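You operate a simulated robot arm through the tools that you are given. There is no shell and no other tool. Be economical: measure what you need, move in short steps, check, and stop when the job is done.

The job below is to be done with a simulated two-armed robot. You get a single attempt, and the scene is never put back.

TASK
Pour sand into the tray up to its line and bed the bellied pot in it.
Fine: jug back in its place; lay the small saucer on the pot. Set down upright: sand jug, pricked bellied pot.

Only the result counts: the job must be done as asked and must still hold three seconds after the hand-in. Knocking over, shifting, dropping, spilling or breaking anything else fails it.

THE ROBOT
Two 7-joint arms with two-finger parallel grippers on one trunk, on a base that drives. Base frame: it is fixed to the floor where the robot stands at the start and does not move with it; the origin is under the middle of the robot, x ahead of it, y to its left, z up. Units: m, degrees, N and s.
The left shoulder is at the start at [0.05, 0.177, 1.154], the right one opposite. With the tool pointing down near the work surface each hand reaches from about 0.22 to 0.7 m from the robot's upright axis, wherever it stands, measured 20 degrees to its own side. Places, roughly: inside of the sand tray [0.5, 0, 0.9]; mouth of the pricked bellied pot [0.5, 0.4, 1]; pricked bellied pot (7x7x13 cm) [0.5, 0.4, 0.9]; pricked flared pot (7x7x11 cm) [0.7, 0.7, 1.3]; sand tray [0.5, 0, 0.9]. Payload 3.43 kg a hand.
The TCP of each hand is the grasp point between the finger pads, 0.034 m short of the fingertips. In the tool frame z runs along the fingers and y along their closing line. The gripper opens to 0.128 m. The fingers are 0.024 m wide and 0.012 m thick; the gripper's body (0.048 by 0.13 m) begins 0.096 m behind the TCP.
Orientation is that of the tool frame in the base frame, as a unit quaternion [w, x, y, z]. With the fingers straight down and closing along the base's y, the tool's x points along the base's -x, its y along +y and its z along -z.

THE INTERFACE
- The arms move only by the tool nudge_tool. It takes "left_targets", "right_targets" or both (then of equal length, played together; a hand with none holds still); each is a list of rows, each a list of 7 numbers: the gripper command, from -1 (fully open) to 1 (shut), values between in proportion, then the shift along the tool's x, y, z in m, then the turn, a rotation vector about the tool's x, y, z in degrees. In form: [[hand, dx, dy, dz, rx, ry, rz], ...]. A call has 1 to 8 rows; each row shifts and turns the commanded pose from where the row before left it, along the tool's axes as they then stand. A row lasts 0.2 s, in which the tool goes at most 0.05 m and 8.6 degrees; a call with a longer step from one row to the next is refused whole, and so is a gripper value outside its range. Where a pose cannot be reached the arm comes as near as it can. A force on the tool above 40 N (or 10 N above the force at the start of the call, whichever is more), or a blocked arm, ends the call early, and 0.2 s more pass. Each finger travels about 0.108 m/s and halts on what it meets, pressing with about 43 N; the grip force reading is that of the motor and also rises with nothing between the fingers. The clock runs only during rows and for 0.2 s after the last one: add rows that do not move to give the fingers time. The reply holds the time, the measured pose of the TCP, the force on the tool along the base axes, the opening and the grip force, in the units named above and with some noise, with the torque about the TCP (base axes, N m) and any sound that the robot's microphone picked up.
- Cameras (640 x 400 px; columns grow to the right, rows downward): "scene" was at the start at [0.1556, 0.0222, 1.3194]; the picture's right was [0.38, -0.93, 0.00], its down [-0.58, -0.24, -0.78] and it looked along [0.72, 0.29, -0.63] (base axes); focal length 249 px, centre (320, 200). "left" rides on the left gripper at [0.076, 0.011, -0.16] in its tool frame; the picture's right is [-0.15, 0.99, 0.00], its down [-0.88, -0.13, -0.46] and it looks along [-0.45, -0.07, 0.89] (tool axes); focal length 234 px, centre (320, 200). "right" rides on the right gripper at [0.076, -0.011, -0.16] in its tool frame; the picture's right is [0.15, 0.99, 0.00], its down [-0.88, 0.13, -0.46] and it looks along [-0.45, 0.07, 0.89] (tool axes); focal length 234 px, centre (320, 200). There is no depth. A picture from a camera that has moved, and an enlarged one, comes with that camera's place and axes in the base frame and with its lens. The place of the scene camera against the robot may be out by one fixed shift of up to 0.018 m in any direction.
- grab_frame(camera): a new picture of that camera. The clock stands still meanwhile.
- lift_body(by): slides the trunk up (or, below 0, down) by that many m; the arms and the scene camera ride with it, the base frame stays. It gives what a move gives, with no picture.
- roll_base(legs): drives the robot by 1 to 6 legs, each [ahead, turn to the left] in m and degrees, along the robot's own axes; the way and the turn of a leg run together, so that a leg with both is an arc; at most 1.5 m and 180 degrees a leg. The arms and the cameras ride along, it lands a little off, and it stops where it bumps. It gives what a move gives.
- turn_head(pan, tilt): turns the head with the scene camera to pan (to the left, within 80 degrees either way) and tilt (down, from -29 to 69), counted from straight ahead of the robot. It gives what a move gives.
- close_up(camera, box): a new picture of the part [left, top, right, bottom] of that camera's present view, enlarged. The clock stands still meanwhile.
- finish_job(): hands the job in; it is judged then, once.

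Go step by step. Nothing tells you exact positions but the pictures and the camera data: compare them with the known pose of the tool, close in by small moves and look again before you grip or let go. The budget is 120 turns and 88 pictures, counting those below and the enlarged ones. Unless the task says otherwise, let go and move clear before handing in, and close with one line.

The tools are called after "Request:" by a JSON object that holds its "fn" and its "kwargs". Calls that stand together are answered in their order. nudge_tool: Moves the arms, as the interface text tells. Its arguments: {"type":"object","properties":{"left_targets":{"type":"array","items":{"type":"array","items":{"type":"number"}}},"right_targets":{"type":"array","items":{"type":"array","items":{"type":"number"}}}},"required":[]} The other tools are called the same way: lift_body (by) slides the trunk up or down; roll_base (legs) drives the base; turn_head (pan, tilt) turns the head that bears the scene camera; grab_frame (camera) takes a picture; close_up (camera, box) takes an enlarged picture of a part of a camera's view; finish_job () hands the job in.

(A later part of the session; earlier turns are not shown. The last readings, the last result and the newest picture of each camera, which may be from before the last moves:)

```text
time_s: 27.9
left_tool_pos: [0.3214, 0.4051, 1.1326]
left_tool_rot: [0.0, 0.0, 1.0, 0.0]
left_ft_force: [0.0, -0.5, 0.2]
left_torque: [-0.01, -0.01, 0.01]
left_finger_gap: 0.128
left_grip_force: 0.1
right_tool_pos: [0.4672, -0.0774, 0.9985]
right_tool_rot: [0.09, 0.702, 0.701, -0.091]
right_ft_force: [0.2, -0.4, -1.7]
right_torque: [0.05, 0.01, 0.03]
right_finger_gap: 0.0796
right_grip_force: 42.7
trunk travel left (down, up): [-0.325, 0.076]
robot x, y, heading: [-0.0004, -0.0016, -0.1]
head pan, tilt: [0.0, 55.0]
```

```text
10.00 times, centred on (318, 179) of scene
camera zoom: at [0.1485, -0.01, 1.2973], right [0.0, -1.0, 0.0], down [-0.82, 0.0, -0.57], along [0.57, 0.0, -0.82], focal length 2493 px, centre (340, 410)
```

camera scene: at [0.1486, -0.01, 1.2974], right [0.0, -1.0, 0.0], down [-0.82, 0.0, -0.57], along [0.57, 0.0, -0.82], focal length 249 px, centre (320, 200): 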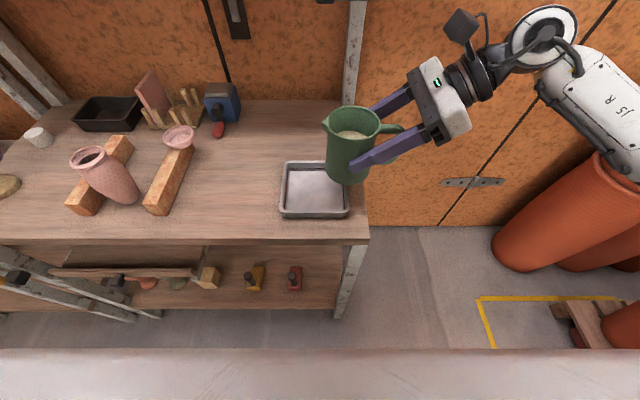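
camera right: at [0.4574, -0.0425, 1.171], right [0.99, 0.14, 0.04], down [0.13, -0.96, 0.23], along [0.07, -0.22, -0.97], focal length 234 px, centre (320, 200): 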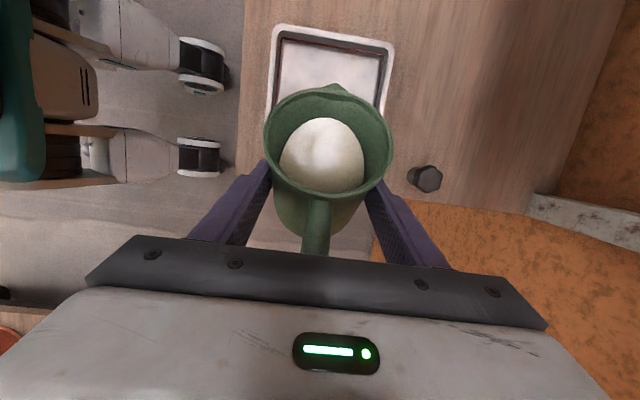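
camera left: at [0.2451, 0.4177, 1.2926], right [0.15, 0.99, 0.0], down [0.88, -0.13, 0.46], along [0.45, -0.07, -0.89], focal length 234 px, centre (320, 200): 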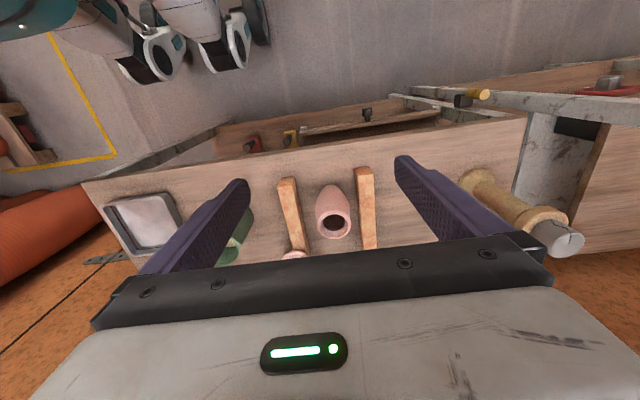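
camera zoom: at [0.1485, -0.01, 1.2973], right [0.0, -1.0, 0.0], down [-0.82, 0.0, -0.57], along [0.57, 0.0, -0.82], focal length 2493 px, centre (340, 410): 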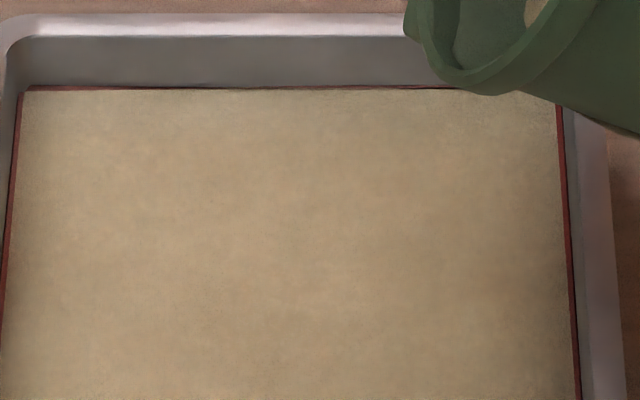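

The sand now reaches the middle of the line all round. Tilt the jug back upright (64.8°).

Request:
{"fn": "nudge_tool", "kwargs": {"right_targets": [[1, 0, 0, 0, 0, 8.1, 0], [1, 0, 0, 0, 0, 8.1, 0], [1, 0, 0, 0, 0, 8.1, 0], [1, 0, 0, 0, 0, 8.1, 0], [1, 0, 0, 0, 0, 8.1, 0], [1, 0, 0, 0, 0, 8.1, 0], [1, 0, 0, 0, 0, 8.1, 0], [1, 0, 0, 0, 0, 8.1, 0]]}}

Request:
{"fn": "close_up", "kwargs": {"camera": "scene", "box": [240, 80, 450, 230]}}

```text
time_s: 29.7
left_tool_pos: [0.3206, 0.406, 1.134]
left_tool_rot: [0.0, 0.0, 1.0, 0.0]
left_ft_force: [0.5, 0.5, 0.6]
left_torque: [0.02, -0.04, 0.02]
left_finger_gap: 0.1283
left_grip_force: 0.1
right_tool_pos: [0.4689, -0.0776, 0.9968]
right_tool_rot: [-0.3, 0.64, 0.64, 0.3]
right_ft_force: [0.2, 0.3, -2.3]
right_torque: [-0.02, 0.02, -0.03]
right_finger_gap: 0.0794
right_grip_force: 43.1
trunk travel left (down, up): [-0.325, 0.076]
robot x, y, heading: [0.0007, 0.0034, -0.3]
head pan, tilt: [0.0, 55.0]
```

```text
2.67 times, centred on (345, 155) of scene
camera zoom: at [0.1485, -0.0103, 1.2974], right [0.0, -1.0, 0.0], down [-0.82, 0.0, -0.57], along [0.57, 0.0, -0.82], focal length 665 px, centre (253, 320)
```

zoom: 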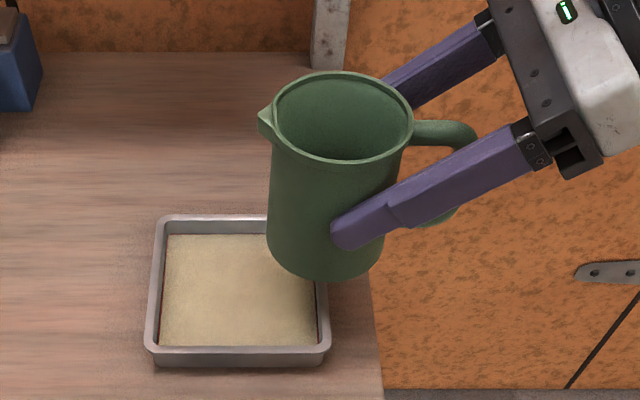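

No spill; jug upright. Carry it back above its place by the reverse path.

Request:
{"fn": "nudge_tool", "kwargs": {"right_targets": [[1, 0.0122, 0.001, 0.0166, 0, 0, 0], [1, 0.0245, 0.002, 0.0333, 0, 0, 0], [1, 0.0245, 0.002, 0.0333, 0, 0, 0], [1, 0.0245, 0.002, 0.0333, 0, 0, 0], [1, 0.0245, 0.002, 0.0333, 0, 0, 0], [1, 0.0245, 0.002, 0.0333, 0, 0, 0], [1, 0.0122, 0.001, 0.0166, 0, 0, 0], [1, 0, 0, 0, 0, 0, 0]]}}

```text
time_s: 31.5
left_tool_pos: [0.3206, 0.407, 1.1325]
left_tool_rot: [0.0, 0.0, 1.0, 0.0]
left_ft_force: [0.3, -1.1, -0.3]
left_torque: [-0.02, 0.01, -0.02]
left_finger_gap: 0.1281
left_grip_force: 0.1
right_tool_pos: [0.4804, 0.1704, 0.9823]
right_tool_rot: [-0.3, 0.64, 0.641, 0.299]
right_ft_force: [-0.3, -0.3, -1.8]
right_torque: [-0.05, -0.03, 0.03]
right_finger_gap: 0.0795
right_grip_force: 43.4
trunk travel left (down, up): [-0.325, 0.076]
robot x, y, heading: [0.001, -0.0027, 0.0]
head pan, tilt: [0.0, 55.0]
```

Lower nearly to the table, slowly at the end.

Request:
{"fn": "nudge_tool", "kwargs": {"right_targets": [[1, -0.023, 0, 0.0193, 0, 0, 0], [1, -0.0138, 0, 0.0116, 0, 0, 0], [1, -0.0061, 0, 0.0051, 0, 0, 0], [1, -0.0015, 0, 0.0013, 0, 0, 0], [1, -0.0012, 0, 0.001, 0, 0, 0], [1, 0, 0, 0, 0, 0, 0]]}}

Request:
{"fn": "grab_frame", "kwargs": {"camera": "right"}}

```text
time_s: 32.9
left_tool_pos: [0.3207, 0.4065, 1.133]
left_tool_rot: [0.0, 0.0, 1.0, 0.0]
left_ft_force: [0.4, 0.0, 0.4]
left_torque: [0.02, -0.01, 0.03]
left_finger_gap: 0.1278
left_grip_force: 0.0
right_tool_pos: [0.4805, 0.17, 0.9232]
right_tool_rot: [-0.3, 0.64, 0.641, 0.299]
right_ft_force: [0.6, 0.2, -1.4]
right_torque: [-0.01, 0.0, -0.02]
right_finger_gap: 0.0793
right_grip_force: 43.0
trunk travel left (down, up): [-0.325, 0.076]
robot x, y, heading: [-0.0018, -0.0011, 0.0]
head pan, tilt: [0.0, 55.0]
```

```text
53 pictures are left
camera right: at [0.4692, 0.0961, 1.0833], right [0.99, 0.09, 0.11], down [0.13, -0.91, -0.38], along [0.07, 0.39, -0.92], focal length 234 px, centre (320, 200)
```

right: 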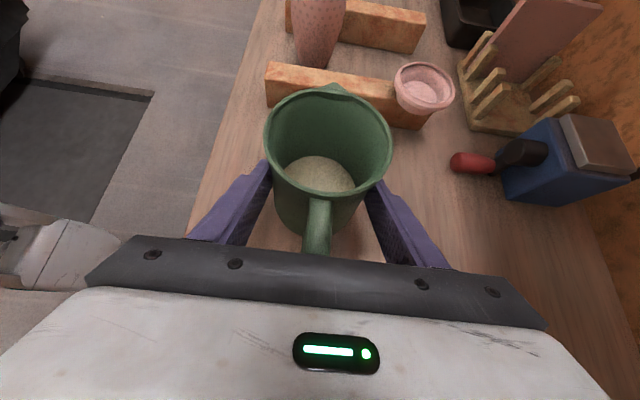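

Almost down (still carrying ~1.5 N). Lower 1 mm at a time.

Request:
{"fn": "nudge_tool", "kwargs": {"right_targets": [[1, -0.0008, 0, 0.0006, 0, 0, 0], [1, -0.0004, 0, 0.0003, 0, 0, 0], [1, 0, 0, 0, 0, 0, 0]]}}

```text
time_s: 33.7
left_tool_pos: [0.3193, 0.4054, 1.1335]
left_tool_rot: [0.0, 0.0, 1.0, 0.0]
left_ft_force: [-0.2, -0.3, -0.5]
left_torque: [-0.01, -0.02, 0.0]
left_finger_gap: 0.128
left_grip_force: 0.0
right_tool_pos: [0.4794, 0.1704, 0.9237]
right_tool_rot: [-0.3, 0.639, 0.641, 0.301]
right_ft_force: [0.3, -0.8, 3.2]
right_torque: [-0.12, 0.03, 0.01]
right_finger_gap: 0.0795
right_grip_force: 43.6
trunk travel left (down, up): [-0.325, 0.076]
robot x, y, heading: [-0.004, -0.0003, 0.1]
head pan, tilt: [0.0, 55.0]
```

Contact with the table. Release and back out along the tool axis.

Request:
{"fn": "nudge_tool", "kwargs": {"right_targets": [[0, 0, 0, 0, 0, 0, 0], [-0.6, 0, 0, 0, 0, 0, 0], [-1, 0, 0, 0, 0, 0, 0], [-1, 0, 0, 0, 0, 0, 0], [-1, 0, 0, -0.03, 0, 0, 0], [-1, 0, 0, -0.04, 0, 0, 0], [-1, 0, 0, -0.04, 0, 0, 0], [-1, 0, 0, -0.04, 0, 0, 0]]}}

Request:
{"fn": "grab_frame", "kwargs": {"camera": "right"}}

Request:
{"fn": "grab_frame", "kwargs": {"camera": "scene"}}

```text
time_s: 35.5
left_tool_pos: [0.3204, 0.4053, 1.1332]
left_tool_rot: [0.0, 0.0, 1.0, 0.001]
left_ft_force: [0.6, -1.1, -0.3]
left_torque: [-0.01, 0.0, 0.0]
left_finger_gap: 0.128
left_grip_force: 0.1
right_tool_pos: [0.4813, 0.0544, 1.0184]
right_tool_rot: [-0.3, 0.64, 0.641, 0.299]
right_ft_force: [-0.5, -0.1, 0.5]
right_torque: [-0.02, 0.01, 0.0]
right_finger_gap: 0.1283
right_grip_force: 0.1
trunk travel left (down, up): [-0.325, 0.076]
robot x, y, heading: [0.0015, -0.0026, 0.1]
head pan, tilt: [0.0, 55.0]
```

```text
52 pictures are left
camera right: at [0.4705, -0.0197, 1.1783], right [0.99, 0.09, 0.11], down [0.13, -0.91, -0.38], along [0.07, 0.39, -0.92], focal length 234 px, centre (320, 200)
```

right: 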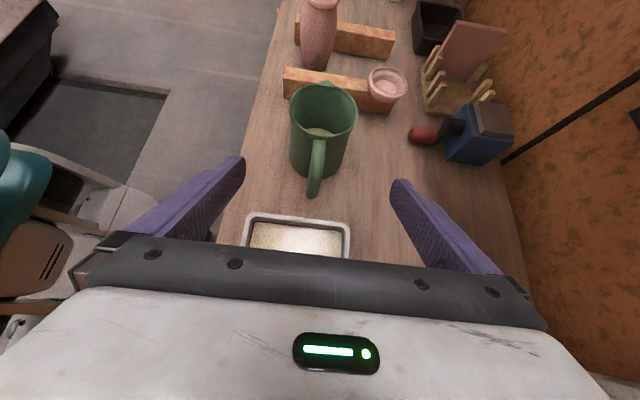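

```text
51 pictures are left
camera scene: at [0.1481, -0.0104, 1.2974], right [0.0, -1.0, 0.0], down [-0.82, 0.0, -0.57], along [0.57, 0.0, -0.82], focal length 249 px, centre (320, 200)
```

scene: 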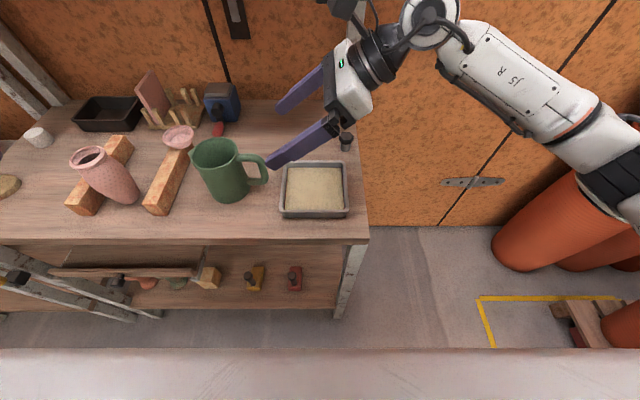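

Jug is back upright in its place. Now retreat the right hand and bring the left hand above the pot (≈(0.450, 0.407)).

Request:
{"fn": "nudge_tool", "kwargs": {"right_targets": [[-1, -0.0091, -0.0186, -0.0397, 0, 0, 0], [-1, -0.0091, -0.0186, -0.0397, 0, 0, 0], [-1, -0.0091, -0.0186, -0.0397, 0, 0, 0], [-1, -0.0091, -0.0186, -0.0397, 0, 0, 0], [-1, -0.0091, -0.0186, -0.0397, 0, 0, 0], [-1, -0.0091, -0.0186, -0.0397, 0, 0, 0], [-1, -0.0091, -0.0186, -0.0397, 0, 0, 0]], "left_targets": [[-1, -0.03, 0, 0, 0, 0, 0], [-1, -0.04, 0, 0, 0, 0, 0], [-1, -0.04, 0, 0, 0, 0, 0], [-1, -0.019, 0, 0.02, 0, 0, 0], [-1, 0, 0, 0.035, 0, 0, 0], [-1, 0, 0, 0.035, 0, 0, 0], [-1, 0, 0, 0, 0, 0, 0]]}}

Request:
{"fn": "turn_head", "kwargs": {"pan": 25, "tilt": 45}}

Request:
{"fn": "grab_frame", "kwargs": {"camera": "left"}}

Request:
{"fn": "grab_frame", "kwargs": {"camera": "scene"}}

```text
time_s: 37.1
left_tool_pos: [0.4451, 0.4062, 1.0417]
left_tool_rot: [0.002, 0.0, 1.0, 0.0]
left_ft_force: [1.1, 0.0, -0.5]
left_torque: [-0.04, -0.01, 0.0]
left_finger_gap: 0.1279
left_grip_force: 0.1
right_tool_pos: [0.3517, -0.1993, 1.1485]
right_tool_rot: [-0.299, 0.64, 0.641, 0.298]
right_ft_force: [-0.5, -0.2, -0.4]
right_torque: [0.03, -0.02, -0.01]
right_finger_gap: 0.1279
right_grip_force: 0.2
trunk travel left (down, up): [-0.325, 0.076]
robot x, y, heading: [-0.0008, -0.0017, -0.3]
head pan, tilt: [0.0, 55.0]
```

```text
time_s: 38.0
left_tool_pos: [0.4453, 0.406, 1.0402]
left_tool_rot: [0.0, 0.001, 1.0, 0.001]
left_ft_force: [0.0, -0.9, -0.1]
left_torque: [-0.01, 0.02, 0.02]
left_finger_gap: 0.1279
left_grip_force: 0.0
right_tool_pos: [0.3525, -0.1985, 1.1476]
right_tool_rot: [-0.3, 0.641, 0.64, 0.299]
right_ft_force: [-0.7, 0.5, 1.1]
right_torque: [-0.01, -0.03, 0.0]
right_finger_gap: 0.1277
right_grip_force: 0.0
trunk travel left (down, up): [-0.325, 0.076]
robot x, y, heading: [0.0023, 0.002, -0.3]
head pan, tilt: [25.0, 45.0]
```

```text
50 pictures are left
camera left: at [0.3699, 0.4176, 1.201], right [0.15, 0.99, 0.0], down [0.88, -0.13, 0.46], along [0.45, -0.07, -0.89], focal length 234 px, centre (320, 200)
```

left: 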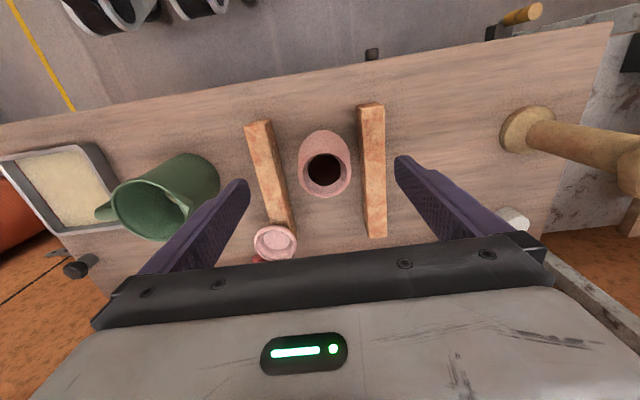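

```text
49 pictures are left
camera scene: at [0.15, 0.0243, 1.3108], right [0.42, -0.91, 0.0], down [-0.64, -0.3, -0.71], along [0.64, 0.3, -0.71], focal length 249 px, centre (320, 200)
```

scene: 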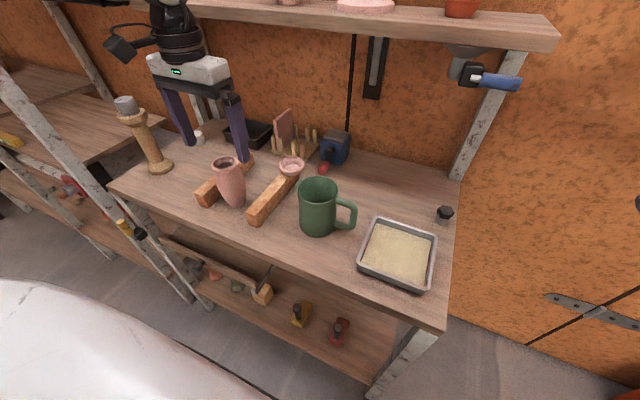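

Pot mouth ≈ (0.449, 0.410). Saucer ≈ (0.58, 0.315, 0.905) on the end of the right bar. Descend over the pot to z=0.93.

Request:
{"fn": "nudge_tool", "kwargs": {"left_targets": [[-1, -0.0045, 0.0035, 0.03, 0, 0, 0], [-1, 0, 0, 0.04, 0, 0, 0], [-1, 0, 0, 0.03, 0, 0, 0], [-1, 0, 0, 0.011, 0, 0, 0], [-1, 0, 0, 0, 0, 0, 0]]}}

Request:
{"fn": "grab_frame", "kwargs": {"camera": "left"}}

Request:
{"fn": "close_up", "kwargs": {"camera": "scene", "box": [150, 80, 342, 260]}}

```text
time_s: 39.1
left_tool_pos: [0.4487, 0.4113, 0.9297]
left_tool_rot: [0.0, 0.001, 1.0, 0.0]
left_ft_force: [0.2, -0.3, -1.2]
left_torque: [0.0, -0.03, 0.01]
left_finger_gap: 0.1281
left_grip_force: 0.1
right_tool_pos: [0.3526, -0.1981, 1.1464]
right_tool_rot: [-0.299, 0.641, 0.641, 0.299]
right_ft_force: [-1.3, 0.0, 0.2]
right_torque: [0.01, 0.0, 0.01]
right_finger_gap: 0.1282
right_grip_force: 0.1
trunk travel left (down, up): [-0.325, 0.076]
robot x, y, heading: [0.0037, 0.0025, -0.1]
head pan, tilt: [25.0, 45.0]
```

```text
48 pictures are left
camera left: at [0.3729, 0.4223, 1.09], right [0.15, 0.99, 0.0], down [0.88, -0.13, 0.46], along [0.45, -0.07, -0.89], focal length 234 px, centre (320, 200)
```

left: 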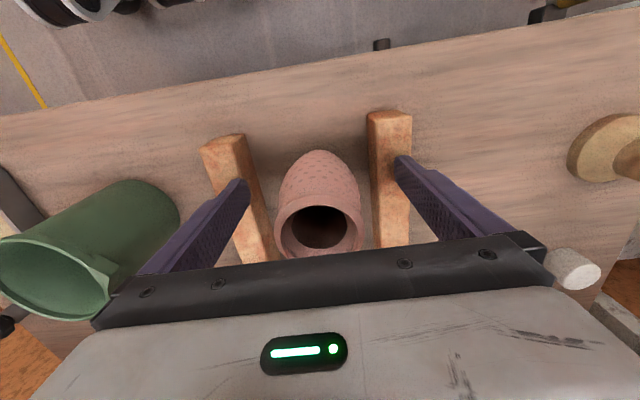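

```text
2.22 times, centred on (246, 170) of scene
camera zoom: at [0.1499, 0.0244, 1.3108], right [0.42, -0.91, 0.0], down [-0.64, -0.3, -0.71], along [0.64, 0.3, -0.71], focal length 554 px, centre (484, 267)
```

zoom: 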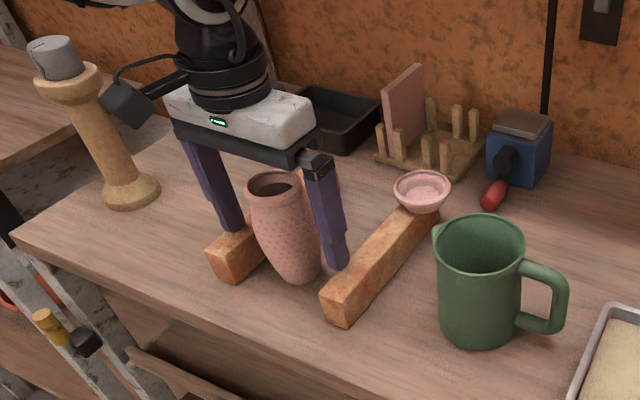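

Centred on the pot (mouth at (0.449, 0.411)). Close the grip.

Request:
{"fn": "nudge_tool", "kwargs": {"left_targets": [[-0.4, 0, 0, 0, 0, 0, 0], [0.2, 0, 0, 0, 0, 0, 0], [1, 0, 0, 0, 0, 0, 0], [1, 0, 0, 0, 0, 0, 0], [1, 0, 0, 0, 0, 0, 0]]}}

Request:
{"fn": "grab_frame", "kwargs": {"camera": "left"}}

```text
time_s: 40.4
left_tool_pos: [0.448, 0.4106, 0.93]
left_tool_rot: [0.0, 0.001, 1.0, 0.0]
left_ft_force: [-0.6, -0.6, -0.5]
left_torque: [0.03, 0.01, -0.03]
left_finger_gap: 0.0623
left_grip_force: 43.2
right_tool_pos: [0.3527, -0.1994, 1.1472]
right_tool_rot: [-0.299, 0.641, 0.641, 0.3]
right_ft_force: [-0.2, 0.1, 0.3]
right_torque: [-0.01, 0.01, 0.0]
right_finger_gap: 0.128
right_grip_force: 0.0
trunk travel left (down, up): [-0.325, 0.076]
robot x, y, heading: [0.0009, 0.0029, 0.1]
head pan, tilt: [25.0, 45.0]
```

```text
46 pictures are left
camera left: at [0.373, 0.4222, 1.0903], right [0.15, 0.99, 0.0], down [0.88, -0.13, 0.46], along [0.45, -0.07, -0.89], focal length 234 px, centre (320, 200)
```

left: 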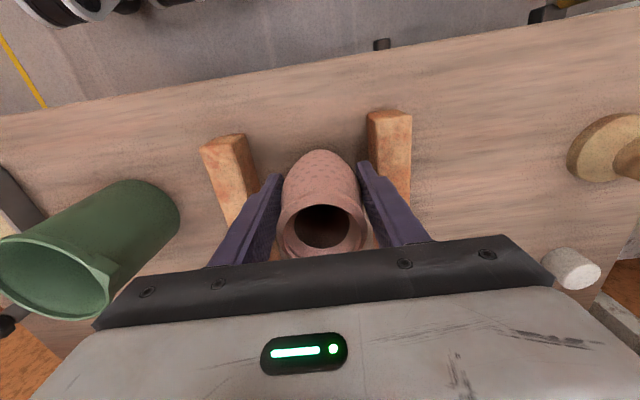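

Gripped (62 mm). Lift 17 cm straight up.

Request:
{"fn": "nudge_tool", "kwargs": {"left_targets": [[1, 0, 0, -0.01, 0, 0, 0], [1, 0, 0, -0.03, 0, 0, 0], [1, 0, 0, -0.04, 0, 0, 0], [1, 0, 0, -0.045, 0, 0, 0], [1, 0, 0, -0.045, 0, 0, 0], [1, 0, 0, 0, 0, 0, 0]]}}

Request:
{"fn": "grab_frame", "kwargs": {"camera": "left"}}

Request:
{"fn": "grab_frame", "kwargs": {"camera": "scene"}}

```text
time_s: 41.8
left_tool_pos: [0.4497, 0.4082, 1.0996]
left_tool_rot: [0.0, 0.0, 1.0, 0.0]
left_ft_force: [0.1, -0.3, -2.1]
left_torque: [0.02, 0.02, -0.01]
left_finger_gap: 0.0624
left_grip_force: 42.6
right_tool_pos: [0.3534, -0.199, 1.1477]
right_tool_rot: [-0.299, 0.64, 0.641, 0.298]
right_ft_force: [0.1, 0.7, -0.1]
right_torque: [0.0, 0.0, 0.0]
right_finger_gap: 0.128
right_grip_force: 0.1
trunk travel left (down, up): [-0.325, 0.076]
robot x, y, heading: [-0.004, -0.0012, 0.0]
head pan, tilt: [25.0, 45.0]
```

```text
45 pictures are left
camera left: at [0.3734, 0.4205, 1.2581], right [0.15, 0.99, 0.0], down [0.88, -0.13, 0.46], along [0.45, -0.07, -0.89], focal length 234 px, centre (320, 200)
```

left: 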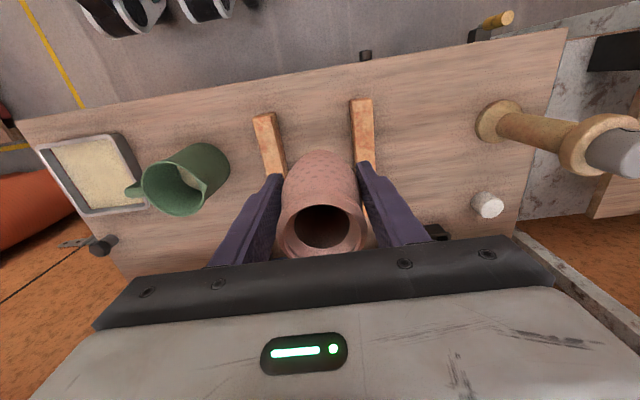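

```text
44 pictures are left
camera scene: at [0.1502, 0.0248, 1.3107], right [0.42, -0.91, 0.0], down [-0.64, -0.3, -0.71], along [0.64, 0.3, -0.71], focal length 249 px, centre (320, 200)
```

scene: 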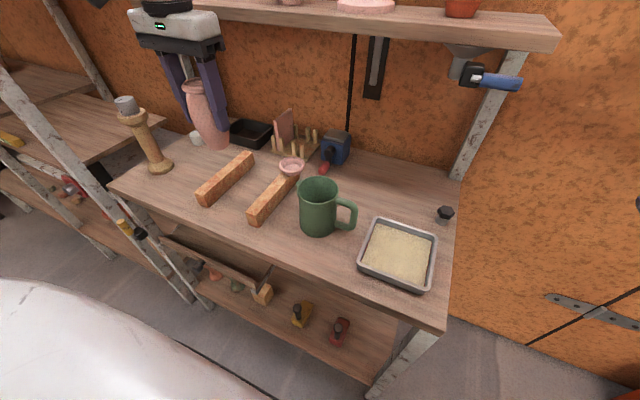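

Held upright. Carry it over the jug to above the tray.

Request:
{"fn": "nudge_tool", "kwargs": {"left_targets": [[1, -0.002, -0.02, 0, 0, 0, 0], [1, -0.002, -0.04, 0, 0, 0, 0], [1, -0.002, -0.045, 0, 0, 0, 0], [1, -0.002, -0.045, 0, 0, 0, 0], [1, -0.002, -0.045, 0, 0, 0, 0], [1, -0.002, -0.045, 0, 0, 0, 0], [1, -0.002, -0.045, 0, 0, 0, 0], [1, -0.002, -0.045, 0, 0, 0, 0]]}}

Request:
{"fn": "nudge_tool", "kwargs": {"left_targets": [[1, -0.002, -0.04, 0, 0, 0, 0], [1, 0, -0.027, 0, 0, 0, 0], [1, 0, 0, 0, 0, 0, 0]]}}

Request:
{"fn": "turn_head", "kwargs": {"pan": 0, "tilt": 50}}

Request:
{"fn": "grab_frame", "kwargs": {"camera": "left"}}

Request:
{"fn": "grab_frame", "kwargs": {"camera": "scene"}}

```text
time_s: 43.5
left_tool_pos: [0.4654, 0.1602, 1.1008]
left_tool_rot: [0.0, -0.001, 1.0, 0.001]
left_ft_force: [-0.7, 0.3, -2.4]
left_torque: [0.03, 0.02, -0.04]
left_finger_gap: 0.0625
left_grip_force: 42.7
left hand out of reach, approached as far as the arm can: row 7, 8
right_tool_pos: [0.3529, -0.1986, 1.1474]
right_tool_rot: [-0.299, 0.641, 0.641, 0.299]
right_ft_force: [0.2, 0.2, -0.7]
right_torque: [0.0, 0.06, 0.02]
right_finger_gap: 0.1278
right_grip_force: 0.0
trunk travel left (down, up): [-0.325, 0.076]
robot x, y, heading: [-0.0011, -0.0009, -0.1]
head pan, tilt: [25.0, 45.0]
```

```text
time_s: 44.4
left_tool_pos: [0.4589, 0.1526, 1.0999]
left_tool_rot: [0.001, -0.001, 1.0, -0.001]
left_ft_force: [0.8, 0.3, -2.1]
left_torque: [0.01, 0.0, -0.04]
left_finger_gap: 0.0624
left_grip_force: 43.1
left hand out of reach, approached as far as the arm can: row 1, 2
right_tool_pos: [0.3517, -0.1981, 1.1482]
right_tool_rot: [-0.299, 0.641, 0.64, 0.3]
right_ft_force: [-0.3, 0.1, 0.2]
right_torque: [-0.01, 0.03, 0.0]
right_finger_gap: 0.1276
right_grip_force: 0.1
trunk travel left (down, up): [-0.325, 0.076]
robot x, y, heading: [-0.0025, 0.0008, 0.0]
head pan, tilt: [25.0, 45.0]
```

```text
time_s: 45.2
left_tool_pos: [0.4586, 0.1516, 1.1015]
left_tool_rot: [0.001, -0.002, 1.0, 0.0]
left_ft_force: [0.4, -0.4, -2.5]
left_torque: [-0.01, 0.02, -0.02]
left_finger_gap: 0.0626
left_grip_force: 43.0
right_tool_pos: [0.3526, -0.1986, 1.1479]
right_tool_rot: [-0.299, 0.641, 0.641, 0.299]
right_ft_force: [-0.1, 0.1, -0.2]
right_torque: [0.03, 0.03, -0.02]
right_finger_gap: 0.1283
right_grip_force: 0.1
trunk travel left (down, up): [-0.325, 0.076]
robot x, y, heading: [0.0028, 0.0012, 0.0]
head pan, tilt: [0.0, 50.0]
```

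```text
43 pictures are left
camera left: at [0.3828, 0.1635, 1.2601], right [0.14, 0.99, 0.0], down [0.88, -0.13, 0.46], along [0.45, -0.07, -0.89], focal length 234 px, centre (320, 200)
```

left: 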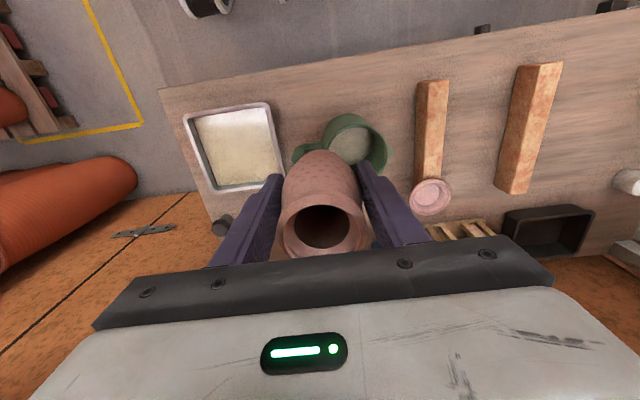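

```text
42 pictures are left
camera scene: at [0.1534, -0.0099, 1.3039], right [0.0, -1.0, 0.0], down [-0.77, 0.0, -0.64], along [0.64, 0.0, -0.77], focal length 249 px, centre (320, 200)
```

scene: 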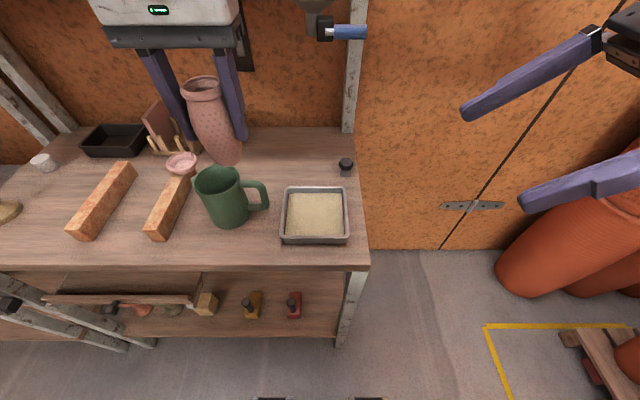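

The left arm can't reach past y≈0.15 from here, so I'll turn the base to the right. First check that the commanded pose follows the actual one by backing up a little.

Request:
{"fn": "nudge_tool", "kwargs": {"left_targets": [[1, 0, 0.02, 0, 0, 0, 0], [1, 0, 0.02, 0, 0, 0, 0]]}}

```text
time_s: 45.8
left_tool_pos: [0.4579, 0.1918, 1.0994]
left_tool_rot: [0.0, 0.001, 1.0, 0.0]
left_ft_force: [0.2, -0.5, -2.5]
left_torque: [0.0, 0.0, 0.01]
left_finger_gap: 0.0624
left_grip_force: 43.5
right_tool_pos: [0.3516, -0.1991, 1.1475]
right_tool_rot: [-0.299, 0.641, 0.641, 0.299]
right_ft_force: [-0.1, 0.3, -0.2]
right_torque: [0.03, -0.01, 0.0]
right_finger_gap: 0.1282
right_grip_force: 0.1
trunk travel left (down, up): [-0.325, 0.076]
robot x, y, heading: [-0.0002, -0.0007, 0.2]
head pan, tilt: [0.0, 50.0]
```

Commands track. The hand is at bearing 22.7°, target bearing 1.5°: turn right, first by 10°.

Request:
{"fn": "roll_base", "kwargs": {"legs": [[0, -10]]}}

```text
time_s: 46.9
left_tool_pos: [0.4851, 0.11, 1.0981]
left_tool_rot: [0.0, 0.086, 0.996, 0.0]
left_ft_force: [1.2, -0.2, -2.5]
left_torque: [0.03, 0.04, 0.04]
left_finger_gap: 0.0624
left_grip_force: 43.2
right_tool_pos: [0.3129, -0.2567, 1.1483]
right_tool_rot: [-0.272, 0.693, 0.583, 0.324]
right_ft_force: [0.3, 0.7, -0.6]
right_torque: [0.05, 0.0, 0.01]
right_finger_gap: 0.128
right_grip_force: 0.1
trunk travel left (down, up): [-0.325, 0.076]
robot x, y, heading: [0.0033, 0.0028, -9.9]
head pan, tilt: [0.0, 50.0]
```

Request:
{"fn": "roll_base", "kwargs": {"legs": [[0, -13]]}}

Request:
{"fn": "turn_head", "kwargs": {"pan": 23, "tilt": 50}}

Request:
{"fn": "grab_frame", "kwargs": {"camera": "scene"}}

Request:
{"fn": "grab_frame", "kwargs": {"camera": "left"}}

```text
time_s: 48.1
left_tool_pos: [0.4973, -0.0008, 1.0995]
left_tool_rot: [0.0, 0.196, 0.981, 0.0]
left_ft_force: [0.9, -0.3, -2.4]
left_torque: [-0.03, 0.02, 0.01]
left_finger_gap: 0.0624
left_grip_force: 43.2
right_tool_pos: [0.2465, -0.3189, 1.1481]
right_tool_rot: [-0.235, 0.754, 0.502, 0.353]
right_ft_force: [-0.1, -1.1, -0.1]
right_torque: [0.03, -0.02, 0.03]
right_finger_gap: 0.128
right_grip_force: 0.1
trunk travel left (down, up): [-0.325, 0.076]
robot x, y, heading: [-0.0017, -0.0023, -22.9]
head pan, tilt: [0.0, 50.0]
```

```text
time_s: 49.0
left_tool_pos: [0.4974, 0.0002, 1.0976]
left_tool_rot: [0.0, 0.197, 0.98, 0.0]
left_ft_force: [0.2, -0.4, -2.9]
left_torque: [-0.03, 0.07, 0.01]
left_finger_gap: 0.0625
left_grip_force: 42.8
right_tool_pos: [0.249, -0.3191, 1.1481]
right_tool_rot: [-0.235, 0.754, 0.502, 0.352]
right_ft_force: [0.6, 1.0, 0.3]
right_torque: [0.02, 0.01, 0.0]
right_finger_gap: 0.1279
right_grip_force: 0.0
trunk travel left (down, up): [-0.325, 0.076]
robot x, y, heading: [0.0005, 0.0019, -22.4]
head pan, tilt: [23.0, 50.0]
```

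```text
41 pictures are left
camera scene: at [0.148, -0.0365, 1.3038], right [0.01, -1.0, 0.0], down [-0.77, 0.0, -0.64], along [0.64, 0.0, -0.77], focal length 249 px, centre (320, 200)
```

scene: 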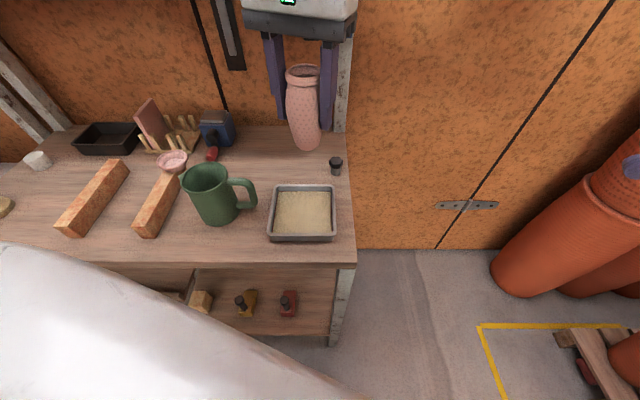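

```text
40 pictures are left
camera left: at [0.4317, 0.0401, 1.258], right [0.52, 0.86, 0.0], down [0.76, -0.46, 0.46], along [0.39, -0.23, -0.89], focal length 234 px, centre (320, 200)
```

left: 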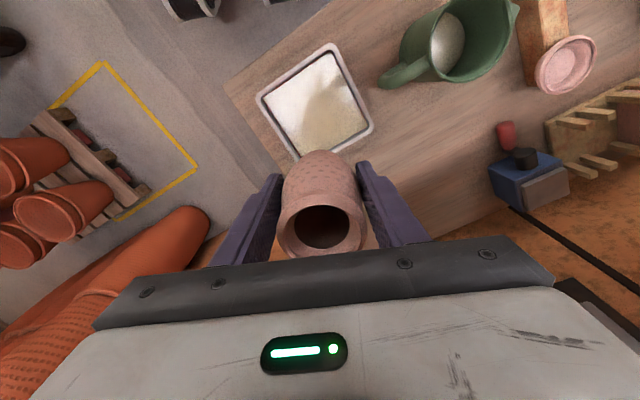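

Tray centre checks at ≈(0.467, 0.014). Shift the pot above it and lower to just over the sand.

Request:
{"fn": "nudge_tool", "kwargs": {"left_targets": [[1, 0.0327, 0.0005, 0, 0, 0, 0], [1, 0, 0, 0.02, 0, 0, 0], [1, 0, 0, 0.04, 0, 0, 0], [1, 0, 0, 0.04, 0, 0, 0], [1, 0, 0, 0.025, 0, 0, 0], [1, 0, 0, 0, 0, 0, 0]]}}

Request:
{"fn": "close_up", "kwargs": {"camera": "scene", "box": [200, 80, 392, 260]}}

Request:
{"fn": "grab_frame", "kwargs": {"camera": "left"}}

```text
time_s: 50.4
left_tool_pos: [0.4673, 0.0128, 0.9704]
left_tool_rot: [0.0, 0.198, 0.98, 0.0]
left_ft_force: [-0.6, -0.2, -1.7]
left_torque: [-0.01, 0.05, 0.0]
left_finger_gap: 0.0626
left_grip_force: 42.2
right_tool_pos: [0.2468, -0.3201, 1.1479]
right_tool_rot: [-0.235, 0.754, 0.503, 0.352]
right_ft_force: [-0.3, 0.4, -0.4]
right_torque: [0.04, 0.0, 0.0]
right_finger_gap: 0.128
right_grip_force: 0.0
trunk travel left (down, up): [-0.325, 0.076]
robot x, y, heading: [0.0002, -0.0019, -22.6]
head pan, tilt: [23.0, 50.0]
```

```text
2.22 times, centred on (296, 170) of scene
camera zoom: at [0.1479, -0.0364, 1.3039], right [0.01, -1.0, 0.0], down [-0.77, -0.01, -0.64], along [0.64, 0.0, -0.77], focal length 554 px, centre (373, 267)
```

zoom: 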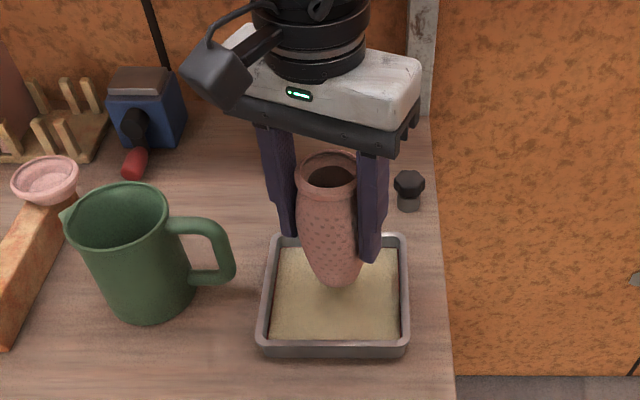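

```text
38 pictures are left
camera left: at [0.4019, 0.0522, 1.1299], right [0.52, 0.86, 0.0], down [0.76, -0.46, 0.46], along [0.39, -0.24, -0.89], focal length 234 px, centre (320, 200)
```

left: 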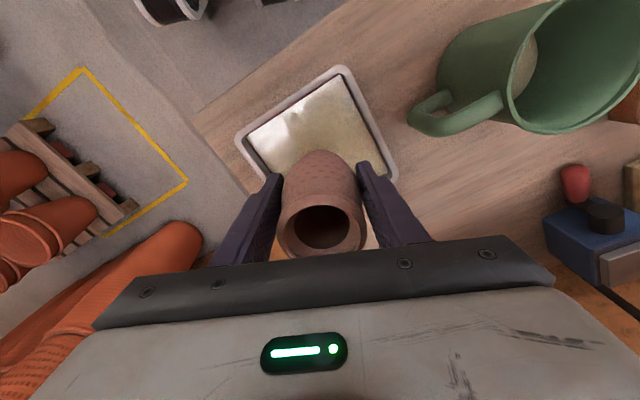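

Pot is centred over the tray. Lower into the sand in small steps, watching force.

Request:
{"fn": "nudge_tool", "kwargs": {"left_targets": [[1, 0, 0, 0.015, 0, 0, 0], [1, 0, 0, 0.005, 0, 0, 0], [1, 0, 0, 0.003, 0, 0, 0], [1, 0, 0, 0.003, 0, 0, 0], [1, 0, 0, 0, 0, 0, 0]]}}

Request:
{"fn": "close_up", "kwargs": {"camera": "scene", "box": [260, 130, 356, 250]}}

```text
time_s: 51.6
left_tool_pos: [0.4674, 0.0129, 0.946]
left_tool_rot: [0.0, 0.197, 0.98, -0.001]
left_ft_force: [0.3, -0.7, -1.6]
left_torque: [-0.03, 0.01, -0.01]
left_finger_gap: 0.0625
left_grip_force: 42.9
right_tool_pos: [0.2495, -0.3176, 1.1478]
right_tool_rot: [-0.235, 0.754, 0.502, 0.352]
right_ft_force: [1.4, 0.5, 0.4]
right_torque: [0.0, -0.04, 0.01]
right_finger_gap: 0.1279
right_grip_force: 0.1
trunk travel left (down, up): [-0.325, 0.076]
robot x, y, heading: [0.0011, -0.0031, -22.7]
head pan, tilt: [23.0, 50.0]
```

```text
3.33 times, centred on (308, 190) of scene
camera zoom: at [0.148, -0.0364, 1.3038], right [0.01, -1.0, 0.0], down [-0.77, -0.01, -0.64], along [0.64, 0.0, -0.77], focal length 831 px, centre (360, 233)
```

zoom: 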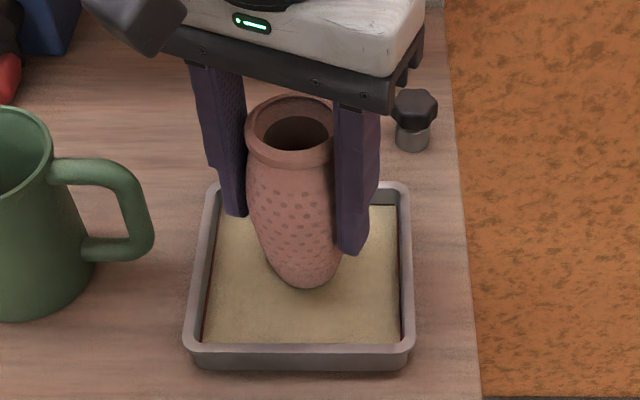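

Continue down, 3 mm a row.

Request:
{"fn": "nudge_tool", "kwargs": {"left_targets": [[1, 0, 0, 0.003, 0, 0, 0], [1, 0, 0, 0.002, 0, 0, 0], [1, 0, 0, 0.002, 0, 0, 0], [1, 0, 0, 0, 0, 0, 0]]}}

Request:
{"fn": "close_up", "kwargs": {"camera": "scene", "box": [260, 130, 356, 250]}}

```text
time_s: 52.6
left_tool_pos: [0.4675, 0.0127, 0.9396]
left_tool_rot: [0.0, 0.198, 0.98, -0.001]
left_ft_force: [0.1, 0.7, -3.5]
left_torque: [0.05, 0.03, 0.01]
left_finger_gap: 0.0625
left_grip_force: 43.1
right_tool_pos: [0.2485, -0.3186, 1.1488]
right_tool_rot: [-0.235, 0.754, 0.503, 0.351]
right_ft_force: [0.4, 0.2, -0.3]
right_torque: [0.0, -0.01, -0.03]
right_finger_gap: 0.1279
right_grip_force: 0.0
trunk travel left (down, up): [-0.325, 0.076]
robot x, y, heading: [-0.0021, -0.0005, -22.8]
head pan, tilt: [23.0, 50.0]
```

```text
3.33 times, centred on (308, 190) of scene
camera zoom: at [0.148, -0.0364, 1.3038], right [0.01, -1.0, 0.0], down [-0.77, -0.01, -0.64], along [0.64, 0.0, -0.77], focal length 831 px, centre (360, 233)
```

zoom: 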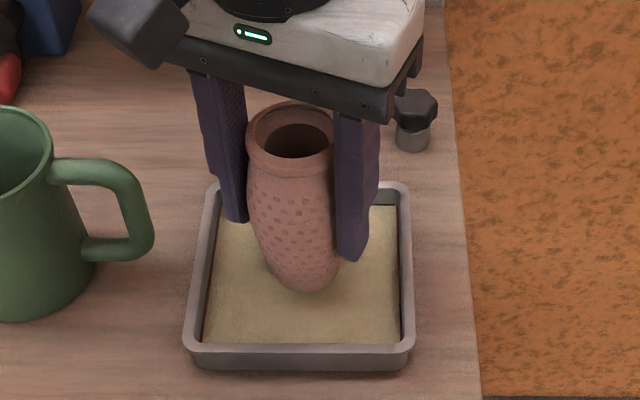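

Request:
{"fn": "nudge_tool", "kwargs": {"left_targets": [[1, 0, 0, 0.002, 0, 0, 0], [1, 0, 0, 0.0015, 0, 0, 0], [1, 0, 0, 0, 0, 0, 0]]}}

```text
time_s: 53.4
left_tool_pos: [0.4664, 0.0134, 0.9372]
left_tool_rot: [0.0, 0.198, 0.98, 0.0]
left_ft_force: [0.6, 0.9, -1.9]
left_torque: [-0.02, 0.03, 0.01]
left_finger_gap: 0.0623
left_grip_force: 43.0
right_tool_pos: [0.2499, -0.3204, 1.1481]
right_tool_rot: [-0.235, 0.754, 0.503, 0.352]
right_ft_force: [1.0, -0.3, -0.2]
right_torque: [-0.03, 0.01, 0.02]
right_finger_gap: 0.1279
right_grip_force: 0.2
trunk travel left (down, up): [-0.325, 0.076]
robot x, y, heading: [-0.0015, -0.0007, -22.7]
head pan, tilt: [23.0, 50.0]
```

Request:
{"fn": "nudge_tool", "kwargs": {"left_targets": [[1, 0, 0, 0.0015, 0, 0, 0], [1, 0, 0, 0.001, 0, 0, 0], [1, 0, 0, 0, 0, 0, 0]]}}

Request:
{"fn": "close_up", "kwargs": {"camera": "scene", "box": [260, 130, 356, 250]}}

```text
time_s: 54.2
left_tool_pos: [0.466, 0.0135, 0.9348]
left_tool_rot: [0.001, 0.197, 0.98, 0.0]
left_ft_force: [-0.2, 3.2, 6.2]
left_torque: [0.23, 0.05, -0.03]
left_finger_gap: 0.0624
left_grip_force: 42.8
right_tool_pos: [0.2475, -0.3186, 1.1486]
right_tool_rot: [-0.235, 0.754, 0.503, 0.352]
right_ft_force: [-0.7, -0.8, 0.0]
right_torque: [0.03, -0.01, -0.03]
right_finger_gap: 0.128
right_grip_force: 0.1
trunk travel left (down, up): [-0.325, 0.076]
robot x, y, heading: [-0.0014, -0.0009, -22.5]
head pan, tilt: [23.0, 50.0]
```

```text
3.33 times, centred on (308, 190) of scene
camera zoom: at [0.1473, -0.0361, 1.3041], right [0.01, -1.0, 0.0], down [-0.77, -0.01, -0.64], along [0.64, 0.0, -0.77], focal length 831 px, centre (360, 233)
```

zoom: 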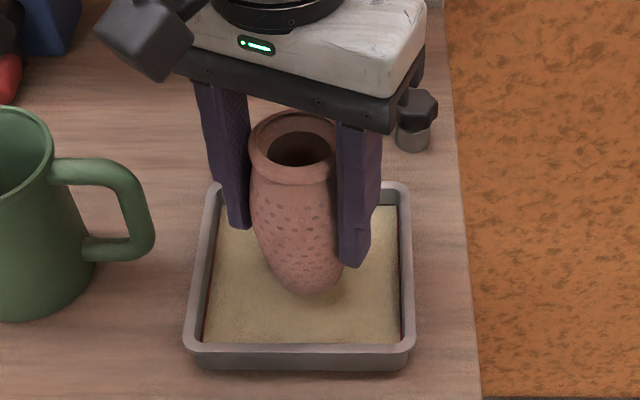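

Contact now (≈8 N push). Press 1 mm more to tell sand from floor.

Request:
{"fn": "nudge_tool", "kwargs": {"left_targets": [[1, 0, 0, 0.001, 0, 0, 0], [1, 0, 0, 0, 0, 0, 0], [1, 0, 0, 0, 0, 0, 0]]}}

```text
time_s: 55.0
left_tool_pos: [0.4667, 0.0124, 0.9343]
left_tool_rot: [0.003, 0.197, 0.98, 0.0]
left_ft_force: [-0.7, 4.0, 22.4]
left_torque: [0.34, 0.08, 0.0]
left_finger_gap: 0.0625
left_grip_force: 43.2
right_tool_pos: [0.2477, -0.3187, 1.1484]
right_tool_rot: [-0.234, 0.753, 0.503, 0.353]
right_ft_force: [1.1, -0.7, 0.7]
right_torque: [0.01, -0.02, -0.06]
right_finger_gap: 0.1279
right_grip_force: 0.2
trunk travel left (down, up): [-0.325, 0.076]
robot x, y, heading: [0.0004, 0.002, -22.7]
head pan, tilt: [23.0, 50.0]
```

It's seated firmly. Ease off 1 mm, open slightly (to ~88 mm, clear of the jug handle), and look.

Request:
{"fn": "nudge_tool", "kwargs": {"left_targets": [[1, 0, 0, -0.0012, 0, 0, 0], [0.3, 0, 0, 0, 0, 0, 0], [-0.1, 0, 0, 0, 0, 0, 0], [-0.35, 0, 0, 0, 0, 0, 0], [-0.35, 0, 0, 0, 0, 0, 0]]}}

Request:
{"fn": "grab_frame", "kwargs": {"camera": "left"}}

Request:
{"fn": "close_up", "kwargs": {"camera": "scene", "box": [260, 130, 356, 250]}}

```text
time_s: 56.2
left_tool_pos: [0.4665, 0.0127, 0.9347]
left_tool_rot: [0.001, 0.198, 0.98, -0.001]
left_ft_force: [-0.8, 0.2, -0.2]
left_torque: [0.03, 0.01, -0.01]
left_finger_gap: 0.0866
left_grip_force: 0.0
right_tool_pos: [0.2491, -0.3192, 1.148]
right_tool_rot: [-0.234, 0.754, 0.502, 0.352]
right_ft_force: [-0.5, -0.4, -0.2]
right_torque: [0.01, -0.02, 0.01]
right_finger_gap: 0.1281
right_grip_force: 0.1
trunk travel left (down, up): [-0.325, 0.076]
robot x, y, heading: [0.0009, 0.0019, -22.6]
head pan, tilt: [23.0, 50.0]
```

```text
34 pictures are left
camera left: at [0.4011, 0.0528, 1.0944], right [0.52, 0.86, 0.0], down [0.76, -0.46, 0.46], along [0.39, -0.23, -0.89], focal length 234 px, centre (320, 200)
```

left: 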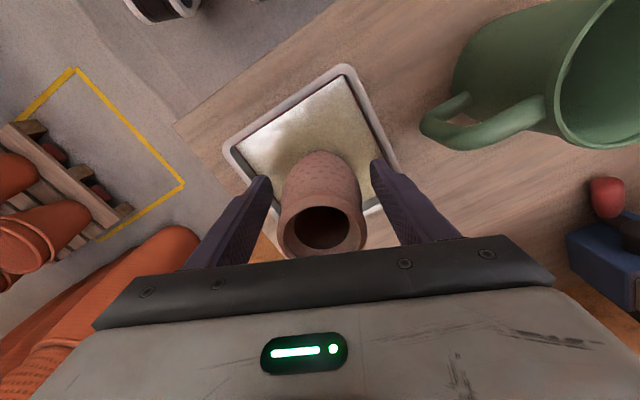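

```text
3.33 times, centred on (308, 190) of scene
camera zoom: at [0.1478, -0.0364, 1.3039], right [0.01, -1.0, 0.0], down [-0.77, -0.01, -0.64], along [0.64, 0.0, -0.77], focal length 831 px, centre (360, 233)
```

zoom: 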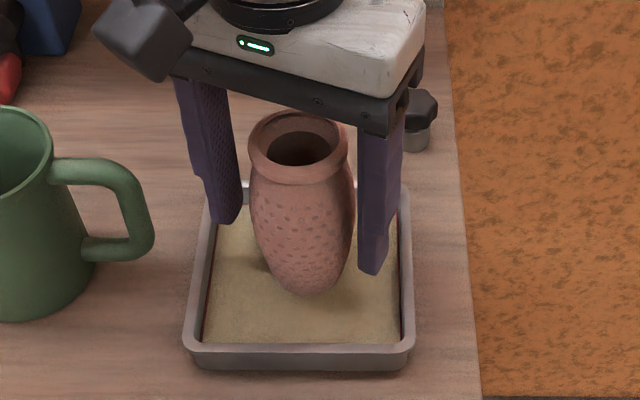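

The pot stands upright in the sand. Raise the left hand clear.

Request:
{"fn": "nudge_tool", "kwargs": {"left_targets": [[-0.35, 0, 0, -0.015, 0, 0, 0], [-0.35, 0, 0, -0.03, 0, 0, 0], [-0.35, 0, 0, -0.04, 0, 0, 0], [-0.35, 0, 0, -0.045, 0, 0, 0], [-0.35, 0, 0, -0.02, 0, 0, -7.6], [-0.35, 0, 0, 0, 0, 0, -7.6], [-1, 0, 0, 0, 0, 0, -7.6]]}}

Request:
{"fn": "grab_frame", "kwargs": {"camera": "left"}}

Request:
{"fn": "turn_head", "kwargs": {"pan": 45, "tilt": 30}}

Request:
{"fn": "grab_frame", "kwargs": {"camera": "scene"}}

```text
time_s: 57.8
left_tool_pos: [0.4666, 0.014, 1.0846]
left_tool_rot: [0.0, -0.002, 1.0, -0.001]
left_ft_force: [-0.3, 0.8, 0.2]
left_torque: [-0.01, 0.0, 0.01]
left_finger_gap: 0.128
left_grip_force: 0.1
right_tool_pos: [0.2482, -0.3195, 1.1491]
right_tool_rot: [-0.235, 0.754, 0.502, 0.352]
right_ft_force: [0.8, 0.1, 0.0]
right_torque: [0.0, 0.0, -0.01]
right_finger_gap: 0.1281
right_grip_force: 0.0
trunk travel left (down, up): [-0.325, 0.076]
robot x, y, heading: [-0.0037, 0.0006, -22.4]
head pan, tilt: [23.0, 50.0]
```

```text
32 pictures are left
camera left: at [0.3916, 0.0244, 1.2445], right [0.14, 0.99, 0.0], down [0.88, -0.13, 0.46], along [0.45, -0.06, -0.89], focal length 234 px, centre (320, 200)
```

left: 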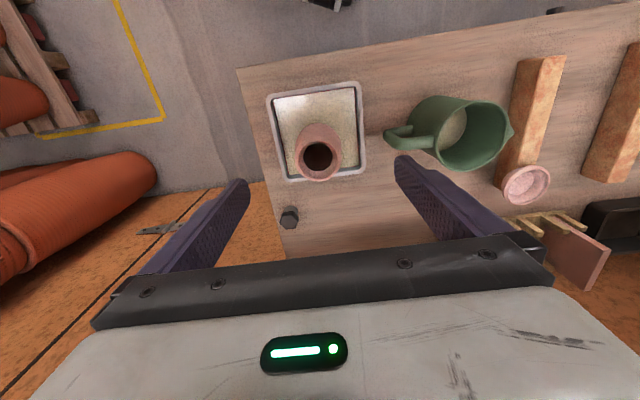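

```text
time_s: 58.7
left_tool_pos: [0.4657, 0.0141, 1.0838]
left_tool_rot: [0.0, 0.0, 1.0, 0.0]
left_ft_force: [-0.5, -1.2, -0.7]
left_torque: [0.0, 0.03, -0.02]
left_finger_gap: 0.1283
left_grip_force: 0.1
right_tool_pos: [0.2495, -0.3197, 1.1485]
right_tool_rot: [-0.236, 0.753, 0.502, 0.353]
right_ft_force: [0.7, -0.3, -0.1]
right_torque: [0.0, 0.0, 0.01]
right_finger_gap: 0.1282
right_grip_force: 0.0
trunk travel left (down, up): [-0.325, 0.076]
robot x, y, heading: [0.0031, -0.0034, -22.9]
head pan, tilt: [45.0, 30.0]
```

```text
31 pictures are left
camera scene: at [0.1545, -0.0025, 1.3333], right [0.38, -0.93, 0.0], down [-0.46, -0.19, -0.87], along [0.8, 0.33, -0.5], focal length 249 px, centre (320, 200)
```

scene: 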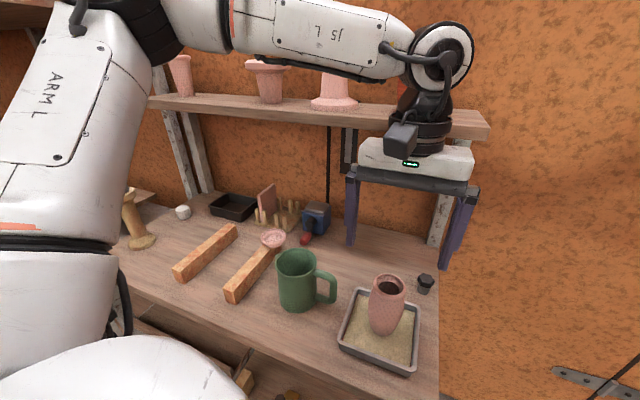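

Pot stands centred. Shelf front edge is around x≈0.66, z≈1.22, so I'll tilt the left hand 30° (fingers forward) and move sideways over the jug toward the saucer.

Request:
{"fn": "nudge_tool", "kwargs": {"left_targets": [[-0.56, 0, 0.02, 0, 0, -7.5, 0], [-0.56, 0, 0.045, 0, 0, -7.5, 0], [-0.56, 0, 0.045, 0, 0, -7.5, 0], [-0.56, 0, 0.045, 0, 0, -7.5, 0], [-0.56, 0, 0.045, 0, 0, 0, 0], [-0.56, 0, 0.045, 0, 0, 0, 0], [-0.56, 0, 0.045, 0, 0, 0, 0], [-0.56, 0, 0.016, 0, 0, 0, 0]]}}

Request:
{"fn": "grab_frame", "kwargs": {"camera": "left"}}

```text
time_s: 60.5
left_tool_pos: [0.4653, 0.3223, 1.084]
left_tool_rot: [0.26, -0.001, 0.966, 0.001]
left_ft_force: [-0.3, -0.5, 0.3]
left_torque: [0.01, 0.0, 0.02]
left_finger_gap: 0.0999
left_grip_force: 0.1
right_tool_pos: [0.2473, -0.3194, 1.1479]
right_tool_rot: [-0.234, 0.754, 0.502, 0.353]
right_ft_force: [-0.2, -0.5, 0.3]
right_torque: [0.01, -0.02, -0.02]
right_finger_gap: 0.1279
right_grip_force: 0.0
trunk travel left (down, up): [-0.325, 0.076]
robot x, y, heading: [0.0008, -0.0028, -22.7]
head pan, tilt: [45.0, 30.0]
```

```text
30 pictures are left
camera left: at [0.3203, 0.3333, 1.185], right [0.13, 0.99, 0.07], down [0.53, -0.13, 0.84], along [0.84, -0.07, -0.54], focal length 234 px, centre (320, 200)
```

left: 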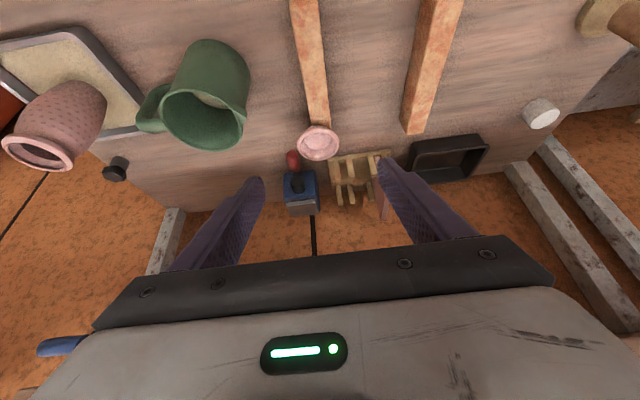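

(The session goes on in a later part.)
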